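You operate a simulated robot arm through the tools that you are given. There is no shell and no other tool. Be economical: measure what you need, move in short steps, check, and stop when the job is done.

The job below is to be done with a simulated robot arm. You get a single attempt, and the scene is never put back.

JOB
Shut the steel fridge door. Close the fridge door. Fetch the paper roll and stand it on the top deck of the trolley. Take the ice pack from the long table and put it on the top deck of the trolley. Any order will do. Set down upright: paper roll.

The check looks at the end state, three seconds after you hand in, the way a careful person would. Anything else that was tipped, shoved, dropped, spilled or broken makes it a failure.

ROBOT AND FRAMES
A 7-joint arm with a vacuum gripper on a trunk, on a base that drives. Base frame: it is fixed to the floor where the robot stands at the start and does not move with it; the origin is under the middle of the robot, x ahead of it, y to its left, z up. Units: m, degrees, N and s.
With the tool pointing down near the work surface it reaches from about 0.1 to 0.74 m from the robot's upright axis, wherever it stands. Its first joint turns from -166.0 to 166.0 degrees. Places, roughly: fridge door [1.3, -0.6, 0.7]; ice pack [-1.25, -2.25, 1]; paper roll (13x13x29 cm) [-1.6, -1.7, 1]; steel fridge door [0.7, 0.2, 0.5]; top deck of the trolley [0.4, -1.3, 0.8]. Payload 1.88 kg.
Tool frame: the origin (TCP) lies in the middle of the cups' lips, and z points out of the cups. The gripper has 1 cup of 0.032 m across, covering 0.032 by 0.032 m (tool x, y); the bellows give 0.014 m. With the vacuum on, a cup seals on a smooth face that it is pressed against (1 to 4 N); it does not hold porous or soft things. The pull reaches 41 N.
Orientation is told as [roll, pitch, yaw] about the base's x, y, z axes, in that order, counted from this pose: with the cups facing straight down, the tool's x points along the base's -x, its y along +y and its z along -z.

CONTROLS
- The arm moves only by the tool servo_tool. Its argument "deltas" is a list that holds one entry, the list of rows, each a list of 7 numbers: the shift along the tool's x, y, z in m, then the turn, a rotation vector about the tool's x, y, z in degrees, then the vacuum: 1 switches it on, -1 off. In form: [[[dx, dy, dz, rx, ry, rz, vac], ...]]. A call has 1 to 10 rows; each row is the pose to reach, as a shift and turn from the pose commanded when the call began, along the tool's axes at that moment. A row lasts 0.2 s, in which the tool goes at most 0.05 m and 8.6 degrees; a call with a longer step from one row to the next is refused whole, and so is a gripper value outside its range. Where a pose cannot be reached the arm comes as near as it can. A force on the tool above 40 N (or 10 N above the force at the start of the call, whichever is more), or a blocked arm, ends the call early, and 0.2 s more pass. The pull builds up within a second once a cup has sealed. Time passes only in rows, and 0.2 s behind the last, so rows that repeat a pose give it time. The reply holds the time, the measured pose of the TCP, the force on the tool along the base axes and the pull of the vacuum, in the units named above and with some noise, with the torque about the TCP (base axes, N m) and any sound that the robot's microphone picked up, and new pictures: "pictures" is both (left out), scene, wrist or none.
- Cameras (640 x 400 px; columns grow to the right, rows downward): "scene" is now at [0.0051, 0.1308, 1.3611]; the picture's right is [-0.54, -0.84, 0.00], its down [-0.52, 0.34, -0.79] and it looks along [0.66, -0.43, -0.62] (base axes); focal length 223 px, centre (320, 200). "wrist" rides on the gripper at [0.082, 0.014, -0.216] in the tool frame; the picture's right is [-0.17, 0.99, 0.00], its down [-0.91, -0.15, -0.38] and it looks along [-0.37, -0.06, 0.93] (tool axes); focal length 243 px, centre (320, 200). There is no depth. A picture from a camera that has moved, and an enlarged one, comes with that camera's place and axes in the base frame and with its lens. The place of the scene camera against the robot may be out by one fixed shift of up to 0.025 m in any direction.
- move_column(by): slides the trunk up (or, below 0, down) by that many m; the arm and the scene camera ride with it, the base frame stays. It gives what a move gives, with no picture.
- base_move(legs): drives the robot by 1 to 6 legs, each [ahead, left, turn to the left] in m, m and degrees, along the robot's own axes; the way and the turn of a leg run together, so that a leg with both is an arc; at most 1.5 m and 180 degrees a leg. The arm and the cameras ride along, it lands a little off, and it stops where it bumps. It gives what a move gives, and a new picture of the scene camera.
- head_to(pan, tilt): turns the head with the scene camera to pan (to the left, within 155 degrees either way) and tilt (down, from -29 to 69), counted from straight ahead of the robot. It gives what a move gives, and a new picture of the scene camera.
- close_up(camera, box): a new picture of the part [left, top, right, bottom] of that camera's present view, enlarged. No time passes.
- job_done(): hands the job in; it is judged then, once.

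Work in short steps. Places have to be worked out from the pictures, the camera data and where the tool is seen: move nearer, look again, correct. Check each grasp and each placing, and mend what went wrong. You have 165 turns and 260 pictures in all, those below and enlarged ones among them. Switch the vacuum off and draw the arm clear of the work before you hand the job in, unless the task says otherwise; then end with one line.

The tools are called after "Call:" as name(argument=value, ...) on one line, values as JSON. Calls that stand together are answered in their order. servo_tool: Moves the arm, as the interface text tells. Its arguments: {"type":"object","properties":{"deltas":{"type":"array","items":{"type":"array","items":{"type":"array","items":{"type":"number"}}}},"pictures":{"type":"string","enum":["both","scene","wrist","none"]}},"required":["deltas"]} The other tools are called the same way: move_column (by) slides the trunk up or down; base_move (legs) drives the base; head_to (pan, tilt) turns the head that bears the scene camera; close_up (camera, box) takes an enlarged picture of a part of a camera's view; job_done () hands the job in.

At the start:

```text
time: 0.0
ee_pos: [0.4826, -0.0734, 1.1548]
ee_rot: [0.0, 0.0, 0.1]
force: [-0.1, 0.2, -0.6]
torque: [0.01, 0.02, 0.01]
pull: 0.0
trunk travel left (down, up): [-0.304, 0.286]
robot x, y, heading: [-0.002, -0.0034, 0.4]
head pan, tilt: [-33.0, 38.3]
```

scene: 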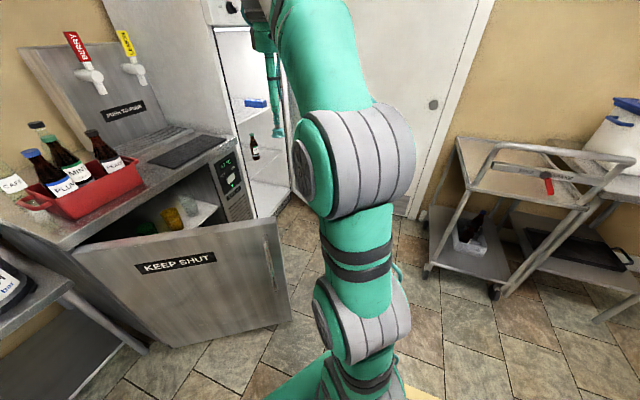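
wrist: 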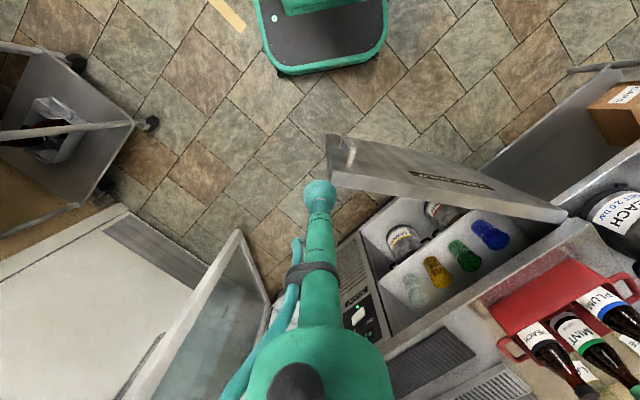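

I see the steel undercounter door open in front of me, and a tall fridge behind it. I'll look around with the head first.

Call:
head_to(pan=0, tilt=35)

Call:
head_to(pan=-75, tilt=30)

Call:
head_to(pan=-130, tilt=20)

Call:
head_to(pan=130, tilt=30)

```text
time: 1.0
ee_pos: [0.4814, -0.0728, 1.1556]
ee_rot: [0.0, 0.0, 0.0]
force: [-1.0, -0.2, -0.2]
torque: [0.01, 0.0, 0.01]
pull: 0.0
trunk travel left (down, up): [-0.304, 0.286]
robot x, y, heading: [0.0001, 0.0005, 0.3]
head pan, tilt: [0.0, 35.0]
camera scene: at [0.0209, 0.1776, 1.3661], right [0.0, -1.0, 0.0], down [-0.57, 0.0, -0.82], along [0.82, 0.0, -0.57], focal length 223 px, centre (320, 200)
```

scene: 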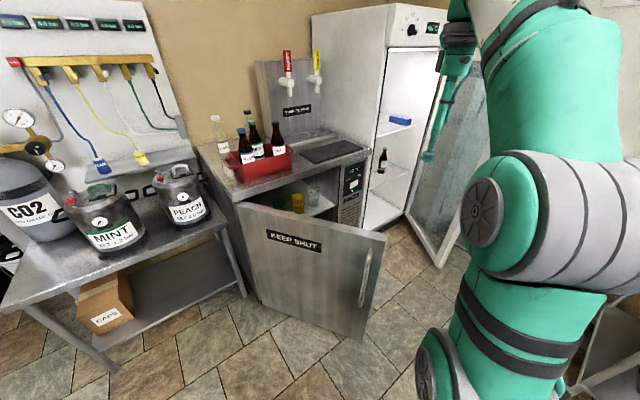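

```text
time: 2.5
ee_pos: [0.4814, -0.0725, 1.1539]
ee_rot: [0.0, 0.1, 0.0]
force: [-0.2, 0.5, -0.4]
torque: [0.03, 0.0, 0.02]
pull: 0.0
trunk travel left (down, up): [-0.304, 0.286]
robot x, y, heading: [0.0005, 0.0016, -0.1]
head pan, tilt: [-75.0, 30.0]
camera scene: at [-0.0437, 0.0903, 1.3739], right [-0.97, -0.26, 0.0], down [-0.13, 0.48, -0.87], along [0.22, -0.84, -0.5], focal length 223 px, centre (320, 200)
```

scene: 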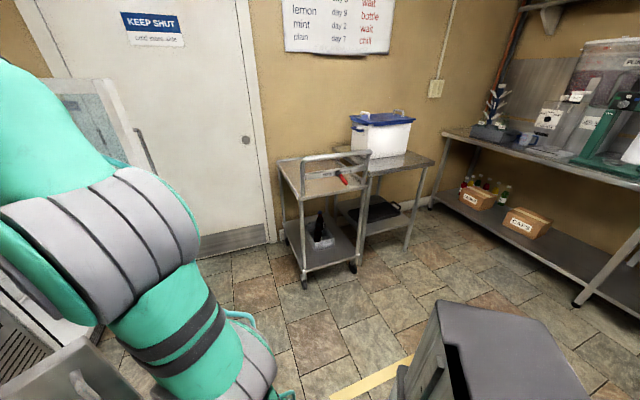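

```text
time: 3.7
ee_pos: [0.4811, -0.0723, 1.1524]
ee_rot: [0.0, 0.0, 0.0]
force: [-0.3, 0.5, -0.5]
torque: [0.01, -0.02, -0.02]
pull: 0.1
trunk travel left (down, up): [-0.304, 0.286]
robot x, y, heading: [-0.0045, 0.0034, 0.3]
head pan, tilt: [-130.0, 20.0]
camera scene: at [-0.127, 0.1063, 1.3899], right [-0.77, 0.64, 0.0], down [0.22, 0.26, -0.94], along [-0.6, -0.72, -0.34], focal length 223 px, centre (320, 200)
```

scene: 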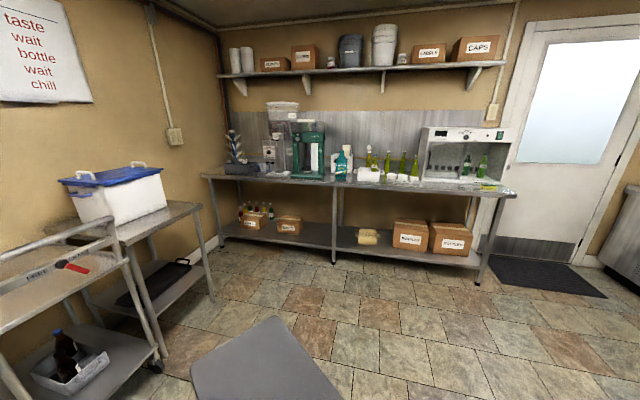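

```text
time: 7.3
ee_pos: [0.4806, -0.0735, 1.1537]
ee_rot: [0.0, -0.1, 0.1]
force: [0.1, -0.4, -0.7]
torque: [0.02, 0.0, 0.02]
pull: 0.0
trunk travel left (down, up): [-0.304, 0.286]
robot x, y, heading: [-0.003, -0.0005, 0.2]
head pan, tilt: [130.0, 30.0]
camera scene: at [-0.1253, 0.2469, 1.3739], right [0.77, 0.64, 0.0], down [0.32, -0.38, -0.87], along [-0.56, 0.66, -0.5], focal length 223 px, centre (320, 200)
```

scene: 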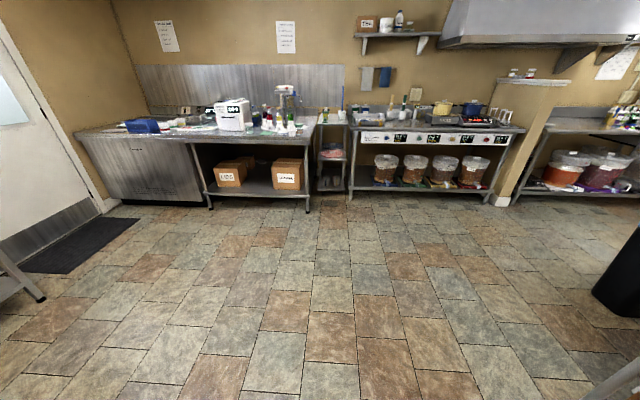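

Two doors are open ahead; the long table stands behind right. I'll zoom on the long table for the roll and ice pack.

Call:
head_to(pan=-130, tilt=20)

Call:
close_up(camera="scene", box=[200, 90, 360, 190])

Call:
close_up(camera="scene", box=[330, 100, 530, 225])

```text
time: 10.9
ee_pos: [0.4813, -0.0726, 1.1547]
ee_rot: [0.0, 0.0, 0.0]
force: [0.4, 0.2, 0.8]
torque: [0.0, 0.02, 0.01]
pull: 0.2
trunk travel left (down, up): [-0.304, 0.286]
robot x, y, heading: [-0.0018, -0.002, -0.0]
head pan, tilt: [-130.0, 20.0]
camera scene: at [-0.127, 0.1063, 1.3899], right [-0.77, 0.64, 0.0], down [0.22, 0.26, -0.94], along [-0.6, -0.72, -0.34], focal length 223 px, centre (320, 200)
```

scene: 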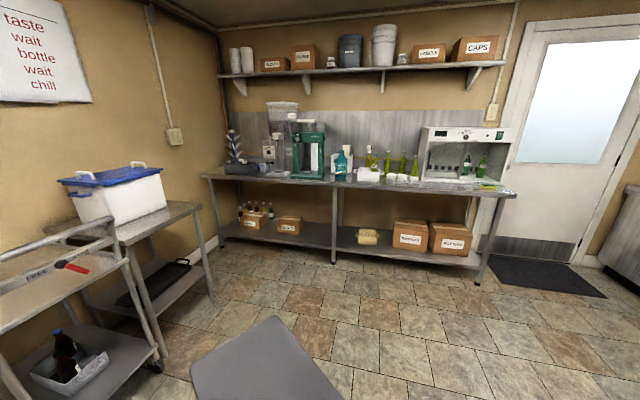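

```text
4.00 times, centred on (280, 140) of scene
camera zoom: at [-0.127, 0.1063, 1.3899], right [-0.77, 0.64, 0.0], down [0.22, 0.26, -0.94], along [-0.6, -0.72, -0.34], focal length 892 px, centre (480, 440)
```

zoom: 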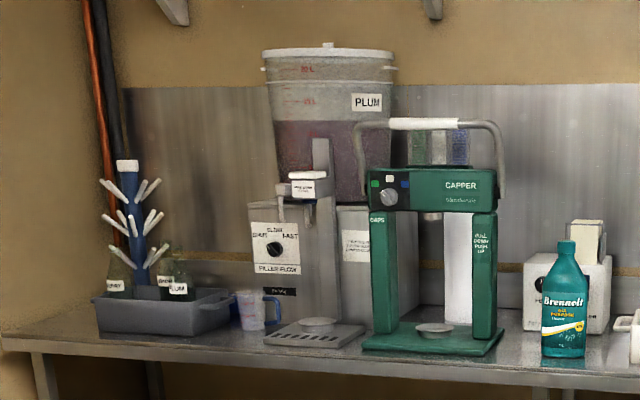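

```text
3.20 times, centred on (430, 162) of scene
camera zoom: at [-0.127, 0.1063, 1.3899], right [-0.77, 0.64, 0.0], down [0.22, 0.26, -0.94], along [-0.6, -0.72, -0.34], focal length 714 px, centre (-32, 320)
```

zoom: 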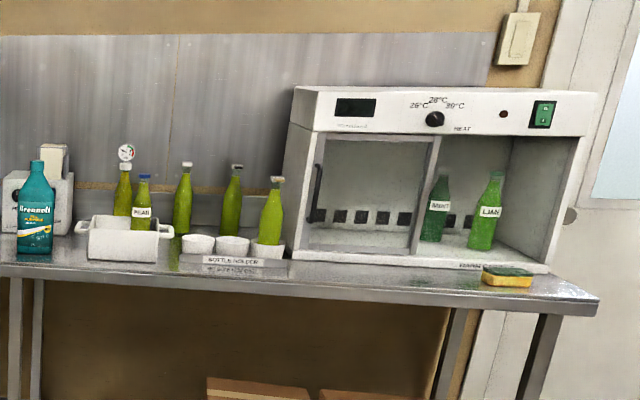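

The room is turned about 40° to my frame. The steel door's free edge is near (0.54, -0.04), hinged near (0.71, 0.51), and its top is at about z 0.86. I'll back off for room, look again, and tilt the tool forward to push.

Call:
base_move(legs=[[-0.3, 0.1, 0]])

Call:
head_to(pan=0, tilt=35)

Call:
servo_tool(deltas=[[[0, 0, 0, 0, -8, 0, -1], [0, 0, 0, 0, -16, 0, -1], [0, 0, 0, 0, -24, 0, -1], [0, 0, 0, 0, -32, 0, -1], [0, 0, 0, 0, -40, 0, -1], [0, 0, 0, 0, -48, 0, -1], [0, 0, 0, 0, -56, 0, -1], [0, 0, 0, 0, -64, 0, -1], [0, 0, 0, 0, -70, 0, -1], [0, 0, 0, 0, -70, 0, -1]]])

```text
time: 13.1
ee_pos: [0.1791, 0.0245, 1.1547]
ee_rot: [-0.1, 0.0, -0.3]
force: [-0.7, 0.5, -0.5]
torque: [0.01, 0.04, 0.04]
pull: 0.1
trunk travel left (down, up): [-0.304, 0.286]
robot x, y, heading: [-0.3006, 0.1013, -0.4]
head pan, tilt: [-130.0, 20.0]
camera scene: at [-0.4291, 0.2074, 1.3899], right [-0.76, 0.65, 0.0], down [0.22, 0.26, -0.94], along [-0.61, -0.72, -0.34], focal length 223 px, centre (320, 200)
```

scene: 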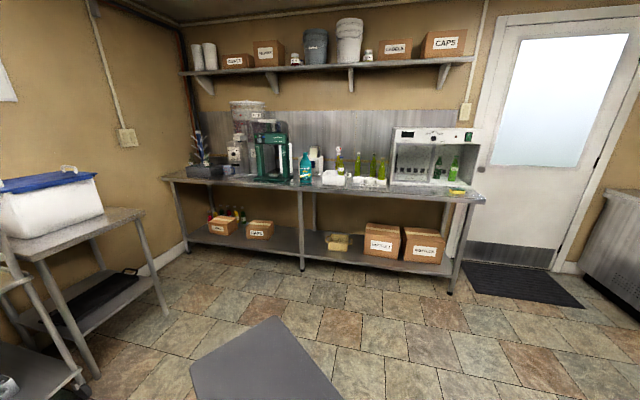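

```text
time: 15.2
ee_pos: [0.1797, 0.0249, 1.1557]
ee_rot: [0.0, 0.0, -0.4]
force: [0.0, -0.7, -0.2]
torque: [-0.01, -0.02, 0.0]
pull: 0.1
trunk travel left (down, up): [-0.304, 0.286]
robot x, y, heading: [-0.3023, 0.0987, -0.1]
head pan, tilt: [0.0, 35.0]
camera scene: at [-0.2809, 0.278, 1.3661], right [-0.01, -1.0, 0.0], down [-0.57, 0.0, -0.82], along [0.82, 0.0, -0.57], focal length 223 px, centre (320, 200)
```

scene: 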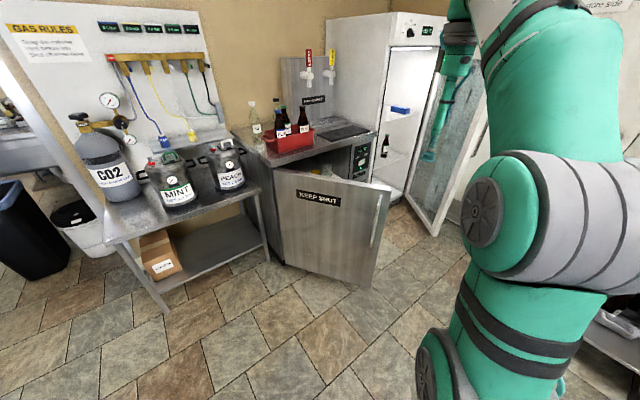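

```text
time: 17.1
ee_pos: [0.2224, 0.0101, 1.0748]
ee_rot: [8.6, -56.2, -7.1]
force: [-0.3, 0.4, -0.3]
torque: [-0.01, 0.03, -0.03]
pull: 0.0
trunk travel left (down, up): [-0.304, 0.286]
robot x, y, heading: [-0.3018, 0.1038, -0.4]
head pan, tilt: [0.0, 35.0]
stopped in row 9: the arm was blocked; the commanded pose is now the measured one
camera scene: at [-0.281, 0.2781, 1.3648], right [0.0, -1.0, 0.0], down [-0.57, 0.0, -0.82], along [0.82, 0.0, -0.57], focal length 223 px, centre (320, 200)
camera wrist: at [-0.003, 0.0207, 1.1275], right [0.09, 0.97, 0.22], down [0.19, -0.23, 0.95], along [0.98, -0.04, -0.21], focal length 243 px, centre (320, 200)
```

scene: 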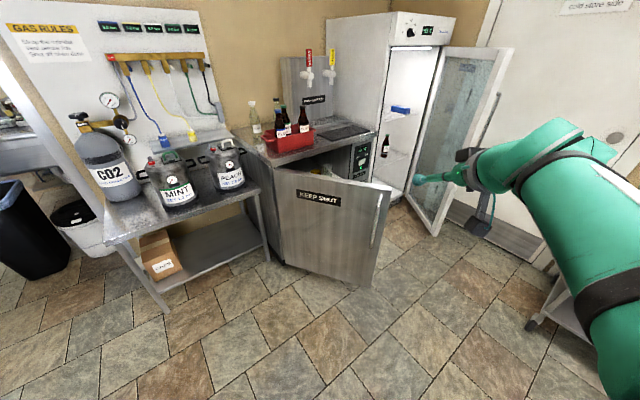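
wrist: 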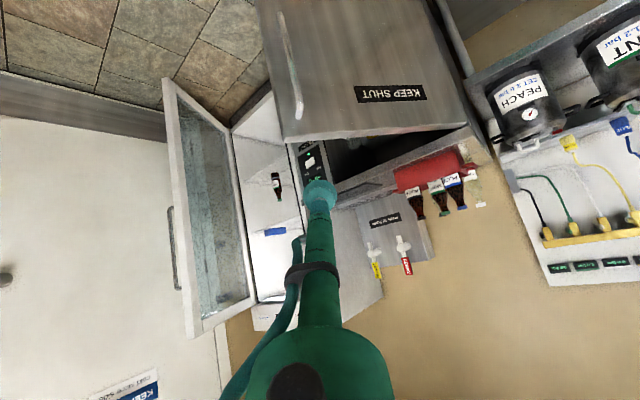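

The arm now points forward and down, which suits pushing, and the steel door's outer face is clear. I'll lower the trunk and approach the face near its free edge.

Call:
move_column(by=-0.3)

Call:
servo_tool(deltas=[[[-0.017, 0.006, 0.04, 0, 0, 0, -1], [-0.033, 0.011, 0.077, 0, 0, 0, -1], [-0.05, 0.017, 0.115, 0, 0, 0, -1], [-0.066, 0.022, 0.153, 0, 0, 0, -1], [-0.083, 0.028, 0.191, 0, 0, 0, -1], [-0.099, 0.034, 0.23, 0, 0, 0, -1]]])

```text
time: 18.5
ee_pos: [0.1493, 0.0481, 0.7764]
ee_rot: [17.3, -34.8, -13.4]
force: [0.9, 1.0, 0.1]
torque: [0.01, -0.01, 0.01]
pull: 0.1
trunk travel left (down, up): [-0.212, 0.378]
robot x, y, heading: [-0.2996, 0.1004, -0.3]
head pan, tilt: [0.0, 35.0]
stopped: the arm was blocked; the commanded pose is now the measured one
```

```text
time: 19.9
ee_pos: [0.3728, 0.0985, 0.6649]
ee_rot: [17.1, -35.6, -13.1]
force: [0.4, -0.9, -0.2]
torque: [0.0, -0.01, 0.01]
pull: 0.1
trunk travel left (down, up): [-0.212, 0.378]
robot x, y, heading: [-0.3038, 0.1048, -0.3]
head pan, tilt: [0.0, 35.0]
camera scene: at [-0.2812, 0.278, 1.274], right [0.0, -1.0, 0.0], down [-0.57, 0.0, -0.82], along [0.82, 0.0, -0.57], focal length 223 px, centre (320, 200)
camera wrist: at [0.1766, 0.0938, 0.7894], right [0.18, 0.93, 0.33], down [0.49, -0.38, 0.79], along [0.85, 0.02, -0.52], focal length 243 px, centre (320, 200)
```

scene: 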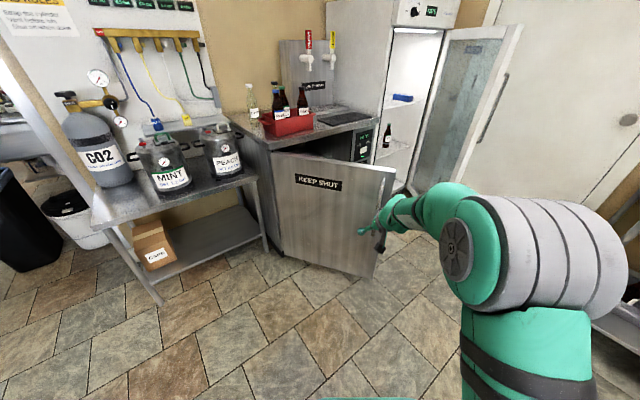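
wrist: 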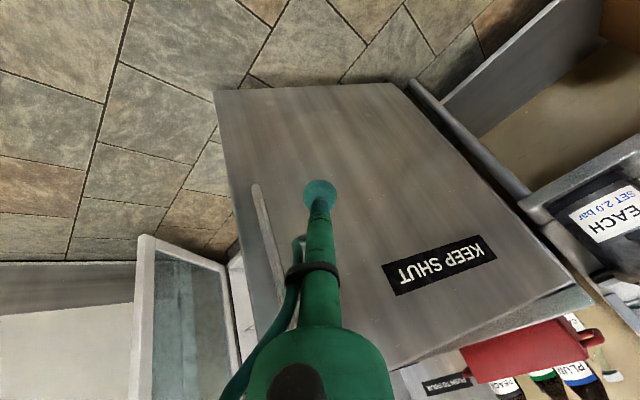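

The cup hangs in front of the door next to the handle, about 0.2 m short of the face. The door point has to travel mostly along +x, so I'll push by driving ahead in steps.

Call:
base_move(legs=[[0.2, 0, 0]])

Call:
base_move(legs=[[0.12, 0.01, 0]])

```text
time: 21.5
ee_pos: [0.5748, 0.0994, 0.6659]
ee_rot: [17.2, -35.6, -13.0]
force: [-0.8, 0.3, 0.1]
torque: [-0.03, 0.04, -0.04]
pull: 0.0
trunk travel left (down, up): [-0.212, 0.378]
robot x, y, heading: [-0.1012, 0.102, 0.2]
head pan, tilt: [0.0, 35.0]
camera scene: at [-0.0783, 0.2774, 1.274], right [0.0, -1.0, 0.0], down [-0.57, 0.0, -0.82], along [0.82, 0.0, -0.57], focal length 223 px, centre (320, 200)
```

scene: 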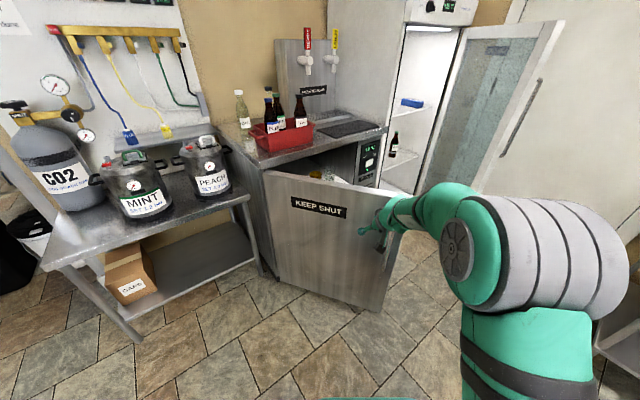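

```text
time: 22.7
ee_pos: [0.6941, 0.1073, 0.6654]
ee_rot: [17.1, -35.7, -13.0]
force: [0.4, -0.3, 0.1]
torque: [0.01, 0.03, 0.03]
pull: 0.1
trunk travel left (down, up): [-0.212, 0.378]
robot x, y, heading: [0.0188, 0.1074, -0.5]
head pan, tilt: [0.0, 35.0]
camera scene: at [0.0406, 0.2868, 1.274], right [0.0, -1.0, 0.0], down [-0.57, 0.0, -0.82], along [0.82, 0.0, -0.57], focal length 223 px, centre (320, 200)
```

scene: 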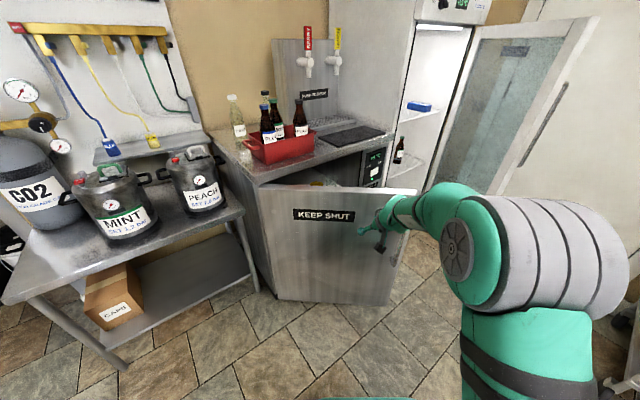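

The door swings in as I drive. I'll keep going.

Call:
base_move(legs=[[0.12, 0.02, 0]])

Call:
base_move(legs=[[0.08, 0.02, 0]])

```text
time: 24.0
ee_pos: [0.815, 0.125, 0.6656]
ee_rot: [17.2, -35.7, -13.2]
force: [1.1, 0.1, 0.6]
torque: [-0.02, 0.03, -0.02]
pull: 0.0
trunk travel left (down, up): [-0.212, 0.378]
robot x, y, heading: [0.1412, 0.1282, -0.5]
head pan, tilt: [0.0, 35.0]
camera scene: at [0.1622, 0.3061, 1.274], right [-0.01, -1.0, 0.0], down [-0.57, 0.0, -0.82], along [0.82, -0.01, -0.57], focal length 223 px, centre (320, 200)
```

scene: 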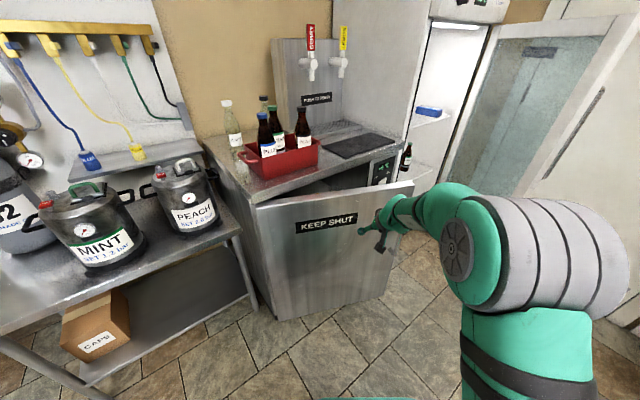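

```text
time: 25.0
ee_pos: [0.8962, 0.1446, 0.6653]
ee_rot: [17.2, -35.7, -13.3]
force: [0.7, 1.0, 0.3]
torque: [0.03, 0.0, 0.0]
pull: 0.0
trunk travel left (down, up): [-0.212, 0.378]
robot x, y, heading: [0.2212, 0.1434, -0.2]
head pan, tilt: [0.0, 35.0]
camera scene: at [0.2428, 0.3255, 1.274], right [-0.01, -1.0, 0.0], down [-0.57, 0.0, -0.82], along [0.82, 0.0, -0.57], focal length 223 px, centre (320, 200)
```

scene: 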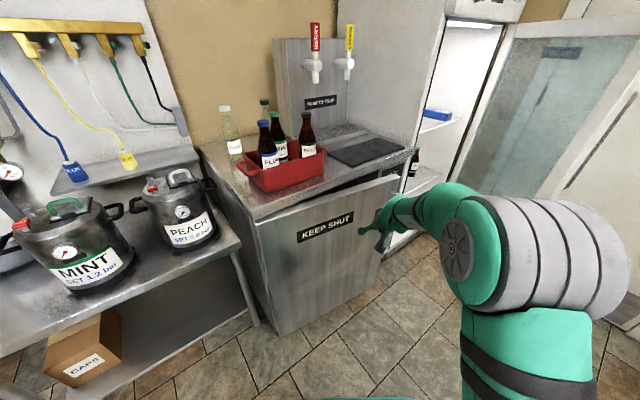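

Only a gap of a few cm remains. I'll finish with the arm so I can read the force.

Call:
servo_tool(deltas=[[[-0.012, 0.009, 0.012, 0, 0, 0, -1], [-0.024, 0.017, 0.023, 0, 0, 0, -1], [-0.036, 0.026, 0.035, 0, 0, 0, -1], [-0.048, 0.034, 0.046, 0, 0, 0, -1], [-0.06, 0.043, 0.058, 0, 0, 0, -1]]])

```text
time: 26.3
ee_pos: [0.9732, 0.1817, 0.662]
ee_rot: [17.0, -35.1, -13.1]
force: [-11.2, -6.5, 3.3]
torque: [0.14, -0.2, 0.09]
pull: 0.0
trunk travel left (down, up): [-0.212, 0.378]
robot x, y, heading: [0.2222, 0.1474, -0.4]
head pan, tilt: [0.0, 35.0]
stopped in row 5: the force on the tool passed its limit at 54 N (the readings are from after the stop); the commanded pose is now the measured one
camera scene: at [0.2418, 0.3249, 1.2741], right [-0.01, -1.0, 0.0], down [-0.57, 0.0, -0.82], along [0.82, -0.01, -0.57], focal length 223 px, centre (320, 200)
camera wrist: at [0.7794, 0.1773, 0.788], right [0.18, 0.93, 0.33], down [0.5, -0.38, 0.78], along [0.85, 0.02, -0.53], focal length 243 px, centre (320, 200)
```

scene: 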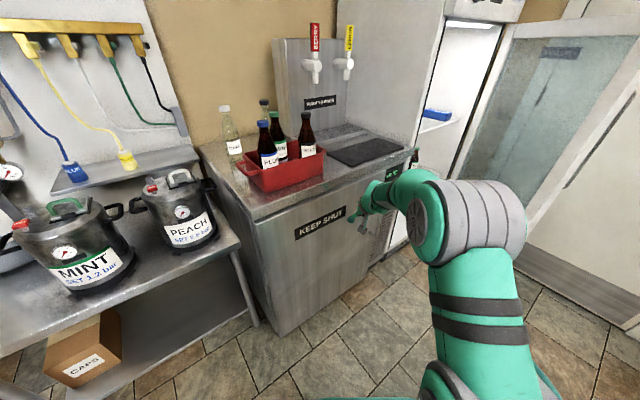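
wrist: 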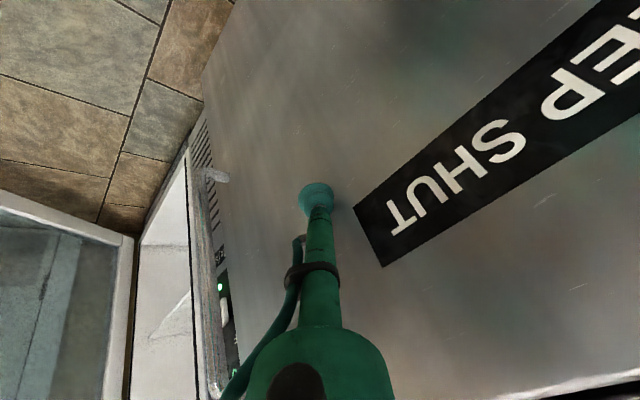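

The door hit its stop at 54 N and looks flush. I'll back off, which clears the arm, and check it.

Call:
base_move(legs=[[-0.35, -0.12, 0]])

Call:
close_up(camera="scene", box=[240, 100, 560, 300])

Call:
head_to(pan=-35, tilt=30)

```text
time: 28.6
ee_pos: [0.6261, 0.0665, 0.6614]
ee_rot: [17.0, -35.2, -13.0]
force: [0.4, 0.8, 0.5]
torque: [0.0, -0.03, -0.01]
pull: 0.1
trunk travel left (down, up): [-0.212, 0.378]
robot x, y, heading: [-0.1282, 0.0329, -0.2]
head pan, tilt: [0.0, 35.0]
camera scene: at [-0.107, 0.2098, 1.274], right [-0.01, -1.0, 0.0], down [-0.57, 0.0, -0.82], along [0.82, -0.01, -0.57], focal length 223 px, centre (320, 200)
```

scene: 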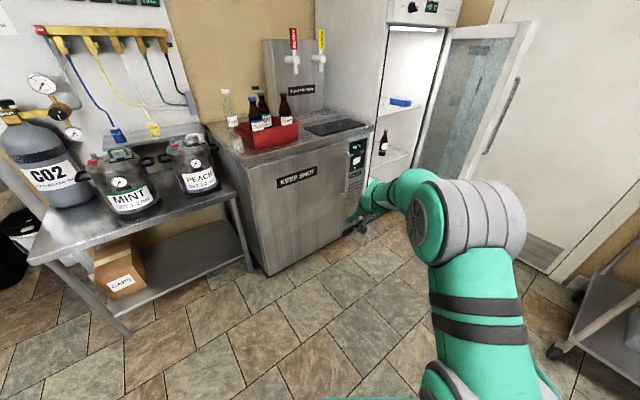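

```text
2.00 times, centred on (400, 200) of scene
camera zoom: at [-0.107, 0.2098, 1.274], right [-0.01, -1.0, 0.0], down [-0.57, 0.0, -0.82], along [0.82, -0.01, -0.57], focal length 446 px, centre (160, 200)
```

zoom: 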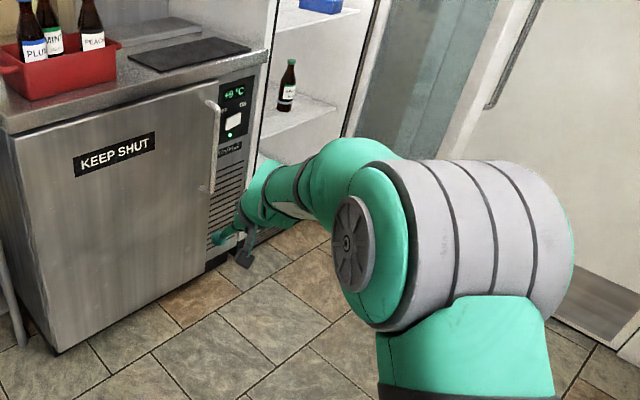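

```text
time: 29.6
ee_pos: [0.6248, 0.0674, 0.6615]
ee_rot: [17.0, -35.1, -13.1]
force: [0.6, -1.2, -0.2]
torque: [-0.03, 0.01, 0.01]
pull: 0.1
trunk travel left (down, up): [-0.212, 0.378]
robot x, y, heading: [-0.1273, 0.0302, -0.1]
head pan, tilt: [-35.0, 30.0]
camera scene: at [-0.1213, 0.158, 1.2817], right [-0.58, -0.82, 0.0], down [-0.41, 0.29, -0.87], along [0.71, -0.5, -0.5], focal length 223 px, centre (320, 200)
```

scene: 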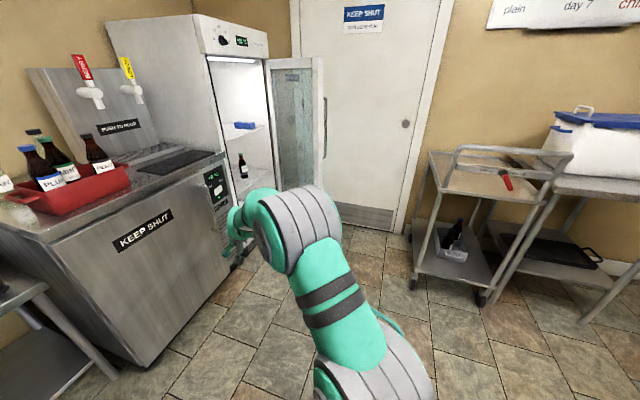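

The steel door is shut flush. The tall fridge door hinges near (1.65, -0.62) with its free edge near (1.02, -0.66), and it must be pushed from its far (-y) side. I'll turn right first so the arm passes outside the door, then drive over.

Call:
base_move(legs=[[0, 0, -52], [0.5, 0.08, 0]])

Call:
head_to(pan=12, tilt=30)

```text
time: 35.0
ee_pos: [0.7392, -0.8895, 0.661]
ee_rot: [17.1, -35.1, -65.0]
force: [-0.3, -0.8, -0.1]
torque: [0.0, 0.01, 0.0]
pull: 0.0
trunk travel left (down, up): [-0.212, 0.378]
robot x, y, heading: [0.2443, -0.3155, -52.6]
head pan, tilt: [-35.0, 30.0]
camera scene: at [0.3357, -0.2471, 1.2818], right [-1.0, -0.05, 0.0], down [-0.02, 0.5, -0.87], along [0.04, -0.87, -0.5], focal length 223 px, centre (320, 200)
```

scene: 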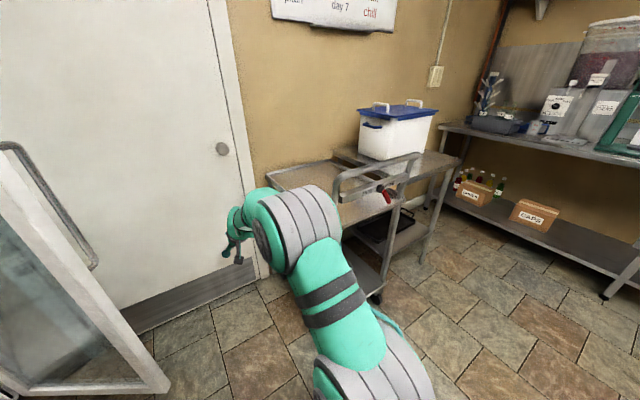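

```text
time: 36.1
ee_pos: [0.7379, -0.8908, 0.6615]
ee_rot: [16.9, -35.2, -65.0]
force: [-0.4, 0.8, 0.0]
torque: [0.01, -0.02, 0.01]
pull: 0.0
trunk travel left (down, up): [-0.212, 0.378]
robot x, y, heading: [0.2471, -0.3207, -52.2]
head pan, tilt: [12.0, 30.0]
camera scene: at [0.4004, -0.2153, 1.2817], right [-0.65, -0.76, 0.0], down [-0.38, 0.32, -0.87], along [0.66, -0.56, -0.5], focal length 223 px, centre (320, 200)
```

scene: 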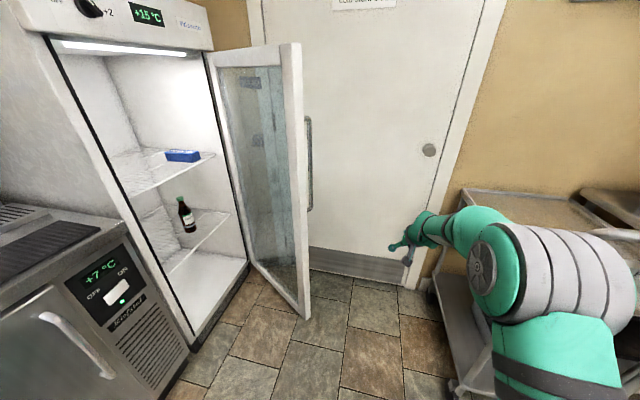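

The view confirms the door geometry, and my arm is on its outer side. I'll slide sideways nearer, then pivot left to sweep the door closed.

Call:
base_move(legs=[[0.116, 0.231, 0], [0, 0, 8]])

Call:
base_move(legs=[[0, 0, 12]])

```text
time: 38.6
ee_pos: [1.0693, -0.7669, 0.6621]
ee_rot: [16.9, -35.1, -56.8]
force: [-0.3, -0.6, 0.4]
torque: [0.02, 0.01, 0.0]
pull: 0.0
trunk travel left (down, up): [-0.212, 0.378]
robot x, y, heading: [0.4996, -0.2742, -44.1]
head pan, tilt: [12.0, 30.0]
camera scene: at [0.6396, -0.1459, 1.2817], right [-0.53, -0.85, 0.0], down [-0.42, 0.27, -0.87], along [0.73, -0.46, -0.5], focal length 223 px, centre (320, 200)
```

scene: 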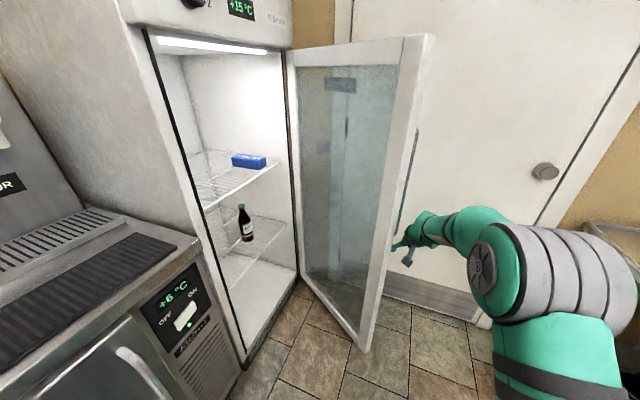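

```text
time: 39.4
ee_pos: [1.0868, -0.7444, 0.6617]
ee_rot: [17.0, -35.1, -54.7]
force: [0.4, -0.2, -0.4]
torque: [-0.01, 0.02, -0.03]
pull: 0.1
trunk travel left (down, up): [-0.212, 0.378]
robot x, y, heading: [0.4964, -0.2742, -41.4]
head pan, tilt: [12.0, 30.0]
stopped in leg 1: the force on the tool passed its limit at 73 N (the readings are from after the stop); the commanded pose is now the measured one
camera scene: at [0.6342, -0.1391, 1.2817], right [-0.49, -0.87, 0.0], down [-0.44, 0.25, -0.87], along [0.75, -0.43, -0.5], focal length 223 px, centre (320, 200)
```

scene: 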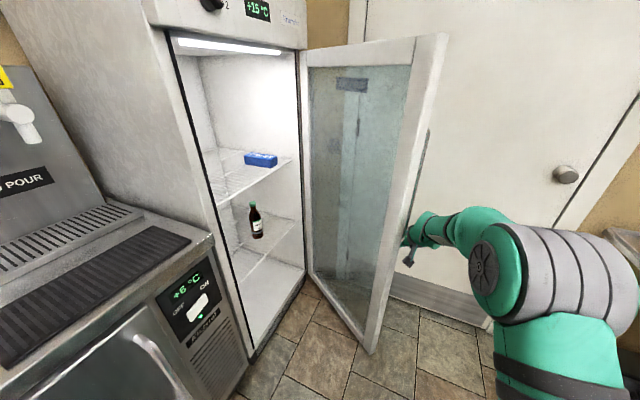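

The tool met 73 N, possibly on the handle or from moving too fast. I'll look at the contact through the wrist camera.

Call:
servo_tool(deltas=[[[0, 0, 0, 0, 0, 0, -1]]], pictures="wrist")

Call:
close_up(camera="scene", box=[300, 120, 540, 270])

```text
time: 39.8
ee_pos: [1.0876, -0.7438, 0.6609]
ee_rot: [17.0, -35.0, -54.7]
force: [-1.0, 0.6, 0.4]
torque: [-0.04, -0.03, 0.0]
pull: 0.0
trunk travel left (down, up): [-0.212, 0.378]
robot x, y, heading: [0.5013, -0.2737, -41.5]
head pan, tilt: [12.0, 30.0]
camera wrist: at [0.9377, -0.6178, 0.7875], right [0.75, 0.57, 0.33], down [0.12, -0.61, 0.78], along [0.65, -0.55, -0.53], focal length 243 px, centre (320, 200)
```

wrist: 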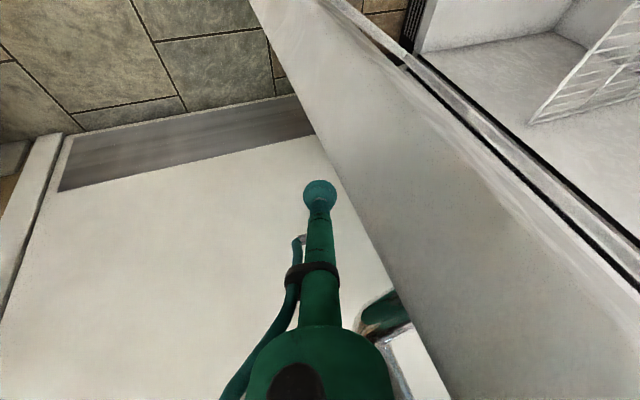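

```text
2.67 times, centred on (420, 195) of scene
camera zoom: at [0.6342, -0.1391, 1.2817], right [-0.49, -0.87, 0.0], down [-0.44, 0.25, -0.87], along [0.75, -0.43, -0.5], focal length 595 px, centre (53, 213)
```

zoom: 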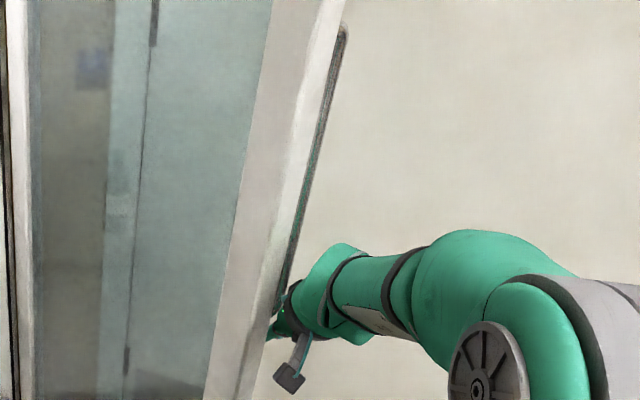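

The wrist camera bracket, hanging below left of the tool, is what meets the door's edge. I'll back off a bit and roll the tool about its axis so the bracket points away from the door.

Call:
base_move(legs=[[0, 0, -8]])

Call:
servo_tool(deltas=[[[0, 0, 0, 0, 0, -8, -1], [0, 0, 0, 0, 0, -16, -1], [0, 0, 0, 0, 0, -24, -1], [0, 0, 0, 0, 0, -32, -1], [0, 0, 0, 0, 0, -40, -1], [0, 0, 0, 0, 0, -48, -1], [0, 0, 0, 0, 0, -56, -1], [0, 0, 0, 0, 0, -64, -1], [0, 0, 0, 0, 0, -72, -1], [0, 0, 0, 0, 0, -80, -1]]])

```text
time: 40.8
ee_pos: [1.015, -0.8225, 0.6616]
ee_rot: [17.0, -35.0, -62.9]
force: [-0.1, -1.1, -1.0]
torque: [0.05, 0.02, 0.03]
pull: 0.0
trunk travel left (down, up): [-0.212, 0.378]
robot x, y, heading: [0.4971, -0.2705, -49.7]
head pan, tilt: [12.0, 30.0]
camera scene: at [0.6494, -0.1603, 1.2818], right [-0.61, -0.79, 0.0], down [-0.4, 0.3, -0.87], along [0.69, -0.53, -0.5], focal length 223 px, centre (320, 200)
```

scene: 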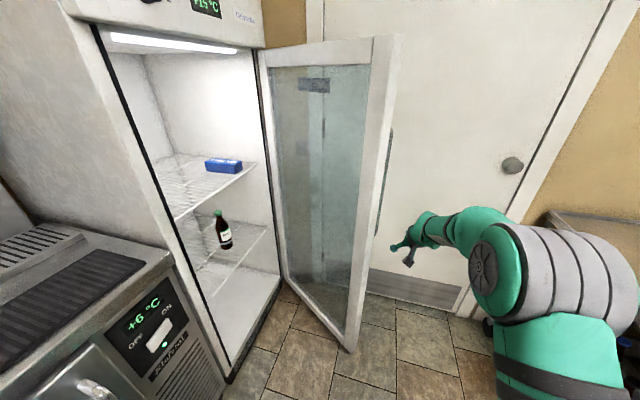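

```text
time: 43.0
ee_pos: [1.0141, -0.8217, 0.6622]
ee_rot: [-33.8, -19.5, 28.7]
force: [1.4, -0.3, 0.3]
torque: [-0.03, 0.01, -0.03]
pull: 0.1
trunk travel left (down, up): [-0.212, 0.378]
robot x, y, heading: [0.4991, -0.2694, -49.3]
head pan, tilt: [12.0, 30.0]
camera scene: at [0.6494, -0.1603, 1.2818], right [-0.61, -0.79, 0.0], down [-0.4, 0.3, -0.87], along [0.69, -0.53, -0.5], focal length 223 px, centre (320, 200)
camera wrist: at [0.8333, -0.7697, 0.797], right [-0.1, 0.88, -0.46], down [0.6, 0.42, 0.68], along [0.79, -0.21, -0.57], focal length 243 px, centre (320, 200)
```

scene: 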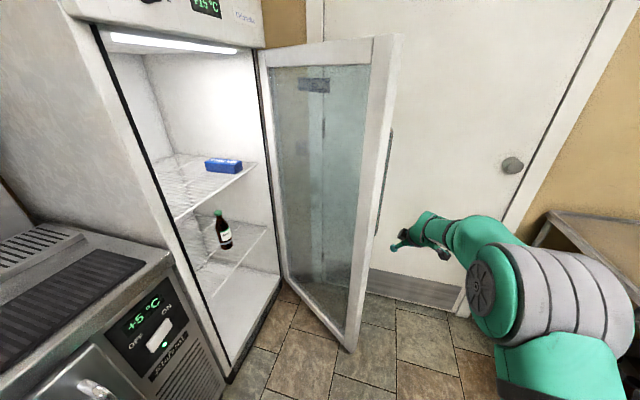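
wrist: 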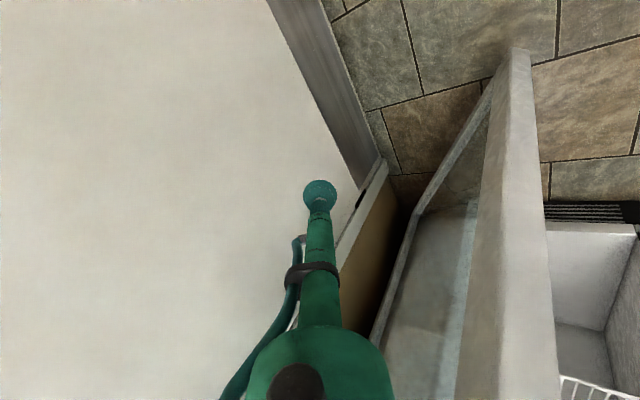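

The bracket is now on the far side and the tool sits clear along the outer face. I'll shift toward +x slightly and sweep left in small turns.

Call:
base_move(legs=[[0.03, 0.07, 0], [0, 0, 5], [0, 0, 4]])

Call:
base_move(legs=[[0, 0, 4], [0, 0, 4]])

```text
time: 44.2
ee_pos: [1.0783, -0.8049, 0.6605]
ee_rot: [-33.7, -19.4, 28.2]
force: [-0.5, -0.3, -0.5]
torque: [0.0, 0.02, 0.0]
pull: 0.1
trunk travel left (down, up): [-0.212, 0.378]
robot x, y, heading: [0.5691, -0.2508, -49.7]
head pan, tilt: [12.0, 30.0]
stopped in leg 1: the force on the tool passed its limit at 45 N (the readings are from after the stop); the commanded pose is now the measured one
camera scene: at [0.7199, -0.1391, 1.2817], right [-0.61, -0.79, 0.0], down [-0.4, 0.31, -0.87], along [0.69, -0.53, -0.5], focal length 223 px, centre (320, 200)
```

scene: 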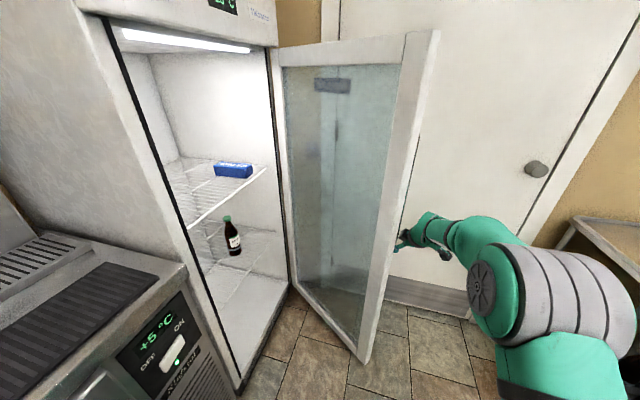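

```text
time: 45.0
ee_pos: [1.0858, -0.7975, 0.6601]
ee_rot: [-33.7, -19.3, 29.0]
force: [-0.3, 0.0, -0.7]
torque: [0.0, 0.01, 0.02]
pull: 0.2
trunk travel left (down, up): [-0.212, 0.378]
robot x, y, heading: [0.5665, -0.247, -48.6]
head pan, tilt: [12.0, 30.0]
stopped in leg 1: the force on the tool passed its limit at 62 N (the readings are from after the stop); the commanded pose is now the measured one
camera scene: at [0.7176, -0.1361, 1.2817], right [-0.6, -0.8, 0.0], down [-0.4, 0.3, -0.87], along [0.7, -0.52, -0.5], focal length 223 px, centre (320, 200)
```

scene: 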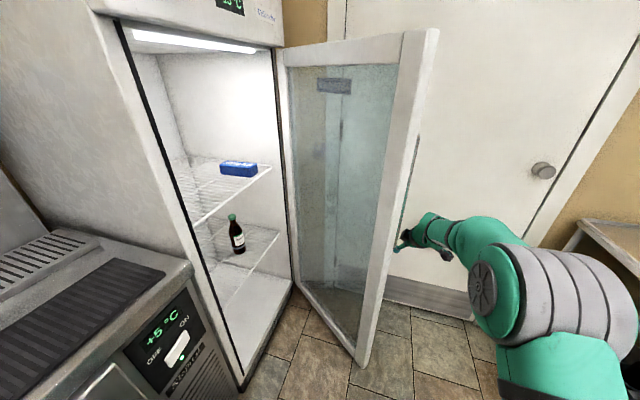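

Contact is made, and the base's speed trips the force limit. I'll push gently with the arm to learn the force the door needs.

Call:
servo_tool(deltas=[[[-0.004, 0.003, -0.001, 0, 0, 0, -1], [-0.009, 0.008, -0.002, 0, 0, 0, -1], [-0.014, 0.014, -0.003, 0, 0, 0, -1], [-0.021, 0.021, -0.005, 0, 0, 0, -1], [-0.028, 0.028, -0.006, 0, 0, 0, -1], [-0.036, 0.035, -0.008, 0, 0, 0, -1], [-0.043, 0.041, -0.009, 0, 0, 0, -1], [-0.05, 0.048, -0.011, 0, 0, 0, -1]]])

```text
time: 46.8
ee_pos: [1.1108, -0.7305, 0.6599]
ee_rot: [-33.8, -19.4, 29.0]
force: [0.6, 0.5, -0.2]
torque: [0.02, 0.0, 0.0]
pull: 0.1
trunk travel left (down, up): [-0.212, 0.378]
robot x, y, heading: [0.5654, -0.2498, -48.4]
head pan, tilt: [12.0, 30.0]
camera scene: at [0.7177, -0.1361, 1.2818], right [-0.6, -0.8, 0.0], down [-0.4, 0.3, -0.87], along [0.7, -0.52, -0.5], focal length 223 px, centre (320, 200)
camera wrist: at [0.9291, -0.6801, 0.7954], right [-0.1, 0.88, -0.46], down [0.6, 0.43, 0.68], along [0.79, -0.21, -0.57], focal length 243 px, centre (320, 200)
```

scene: 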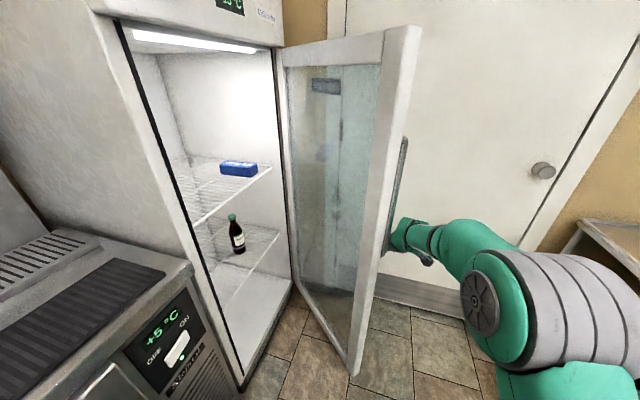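
wrist: 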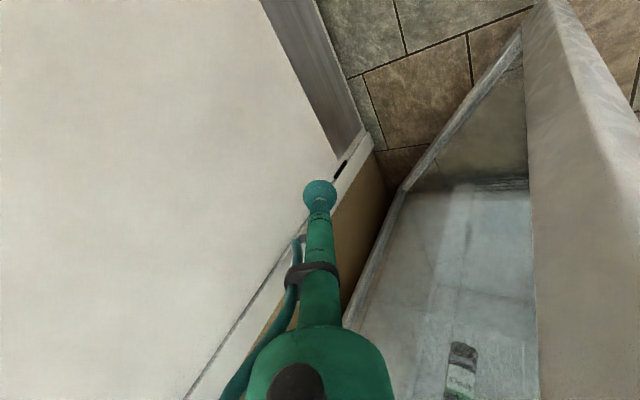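

The door moves freely under the gentle push. I'll continue with the arm.

Call:
servo_tool(deltas=[[[-0.008, 0.007, -0.002, 0, 0, 0, -1], [-0.016, 0.014, -0.004, 0, 0, 0, -1], [-0.024, 0.022, -0.006, 0, 0, 0, -1], [-0.032, 0.03, -0.008, 0, 0, 0, -1], [-0.04, 0.038, -0.009, 0, 0, 0, -1], [-0.048, 0.046, -0.011, 0, 0, 0, -1], [-0.056, 0.054, -0.013, 0, 0, 0, -1], [-0.064, 0.062, -0.014, 0, 0, 0, -1], [-0.072, 0.07, -0.016, 0, 0, 0, -1], [-0.08, 0.078, -0.017, 0, 0, 0, -1]]])

```text
time: 49.0
ee_pos: [1.1473, -0.6234, 0.6585]
ee_rot: [-33.8, -19.3, 29.0]
force: [0.5, 0.2, 1.1]
torque: [-0.04, -0.01, 0.0]
pull: 0.1
trunk travel left (down, up): [-0.212, 0.378]
robot x, y, heading: [0.5701, -0.2519, -48.4]
head pan, tilt: [12.0, 30.0]
camera scene: at [0.7177, -0.1361, 1.2817], right [-0.6, -0.8, 0.0], down [-0.4, 0.3, -0.87], along [0.7, -0.52, -0.5], focal length 223 px, centre (320, 200)
camera wrist: at [0.9671, -0.5726, 0.7945], right [-0.1, 0.88, -0.46], down [0.6, 0.43, 0.68], along [0.79, -0.21, -0.57], focal length 243 px, centre (320, 200)
```

scene: 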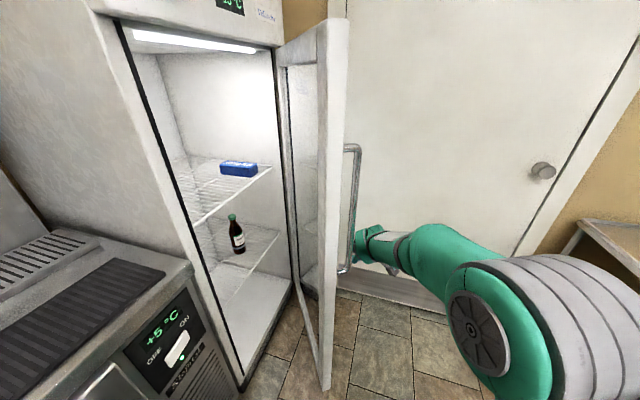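
wrist: 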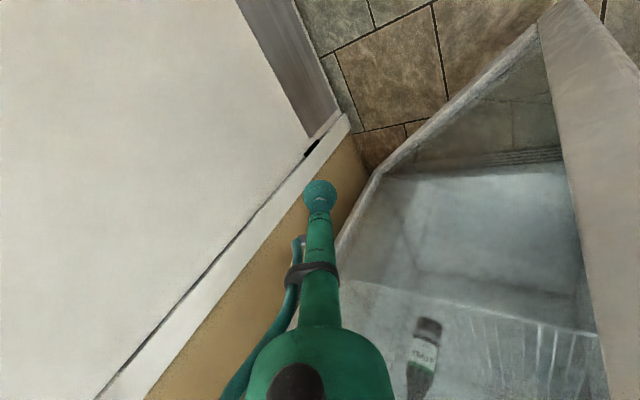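

Continuing the same push, turning a bit more toward +x.

Call:
servo_tool(deltas=[[[-0.01, 0.008, -0.001, 0, 0, 0, -1], [-0.02, 0.016, -0.002, 0, 0, 0, -1], [-0.03, 0.024, -0.004, 0, 0, 0, -1], [-0.04, 0.032, -0.005, 0, 0, 0, -1], [-0.05, 0.04, -0.006, 0, 0, 0, -1], [-0.06, 0.048, -0.007, 0, 0, 0, -1], [-0.07, 0.056, -0.008, 0, 0, 0, -1], [-0.08, 0.064, -0.009, 0, 0, 0, -1], [-0.09, 0.072, -0.01, 0, 0, 0, -1], [-0.1, 0.08, -0.011, 0, 0, 0, -1]]])

Call:
servo_tool(deltas=[[[-0.01, 0.007, -0.0, 0, 0, 0, -1], [-0.02, 0.014, -0.0, 0, 0, 0, -1], [-0.03, 0.021, -0.0, 0, 0, 0, -1], [-0.04, 0.028, -0.0, 0, 0, 0, -1], [-0.05, 0.035, -0.0, 0, 0, 0, -1], [-0.06, 0.042, -0.0, 0, 0, 0, -1], [-0.07, 0.049, -0.0, 0, 0, 0, -1], [-0.08, 0.056, -0.0, 0, 0, 0, -1]]])

```text
time: 51.2
ee_pos: [1.2067, -0.5101, 0.6582]
ee_rot: [-33.7, -19.4, 29.0]
force: [0.4, -0.6, -0.1]
torque: [0.0, -0.03, 0.03]
pull: 0.1
trunk travel left (down, up): [-0.212, 0.378]
robot x, y, heading: [0.566, -0.2476, -48.4]
head pan, tilt: [12.0, 30.0]
camera scene: at [0.7176, -0.1361, 1.2817], right [-0.6, -0.8, 0.0], down [-0.4, 0.3, -0.87], along [0.7, -0.52, -0.5], focal length 223 px, centre (320, 200)
camera wrist: at [1.025, -0.4582, 0.7944], right [-0.1, 0.88, -0.46], down [0.6, 0.43, 0.68], along [0.79, -0.21, -0.57], focal length 243 px, centre (320, 200)
```

scene: 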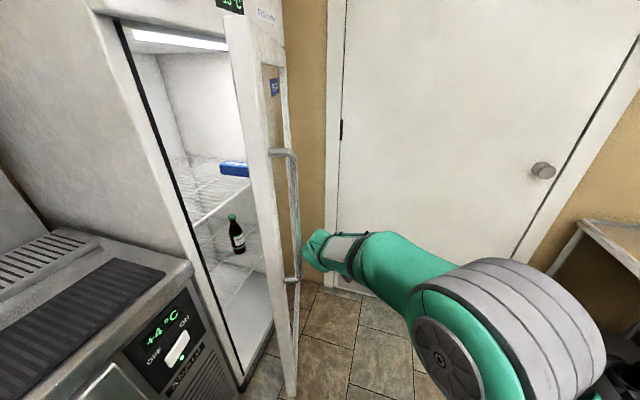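
wrist: 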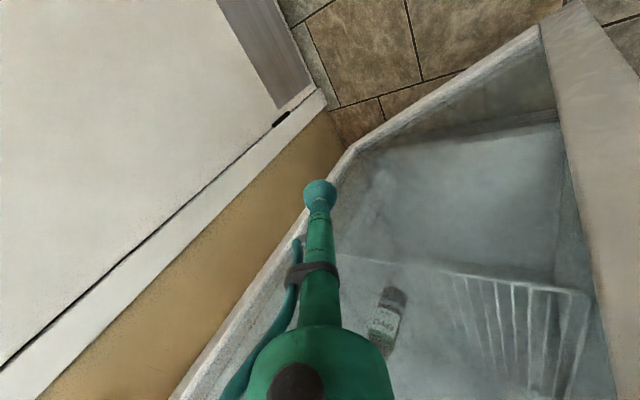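

```text
time: 53.0
ee_pos: [1.259, -0.4278, 0.6555]
ee_rot: [-33.6, -19.3, 28.9]
force: [-0.2, -0.6, 0.0]
torque: [0.0, 0.01, 0.03]
pull: 0.0
trunk travel left (down, up): [-0.212, 0.378]
robot x, y, heading: [0.5694, -0.2493, -48.4]
head pan, tilt: [12.0, 30.0]
camera scene: at [0.7176, -0.1361, 1.2817], right [-0.6, -0.8, 0.0], down [-0.4, 0.3, -0.87], along [0.7, -0.52, -0.5], focal length 223 px, centre (320, 200)
camera wrist: at [1.0771, -0.3766, 0.7915], right [-0.1, 0.88, -0.46], down [0.6, 0.42, 0.68], along [0.79, -0.21, -0.57], focal length 243 px, centre (320, 200)
```

scene: 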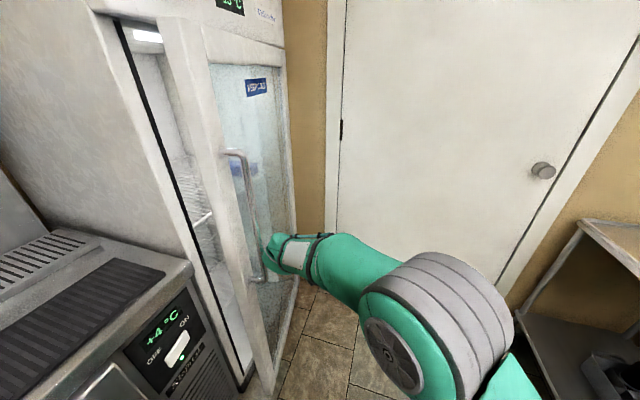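
wrist: 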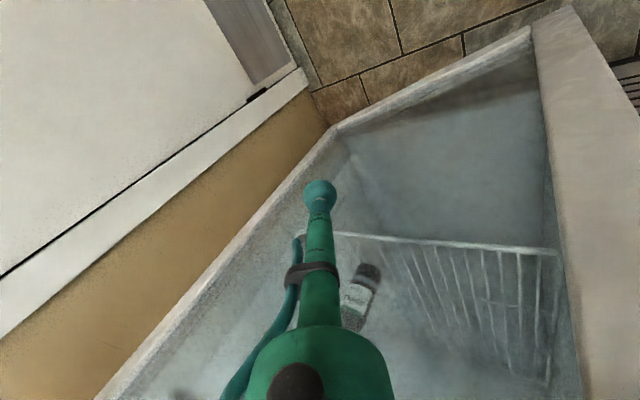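

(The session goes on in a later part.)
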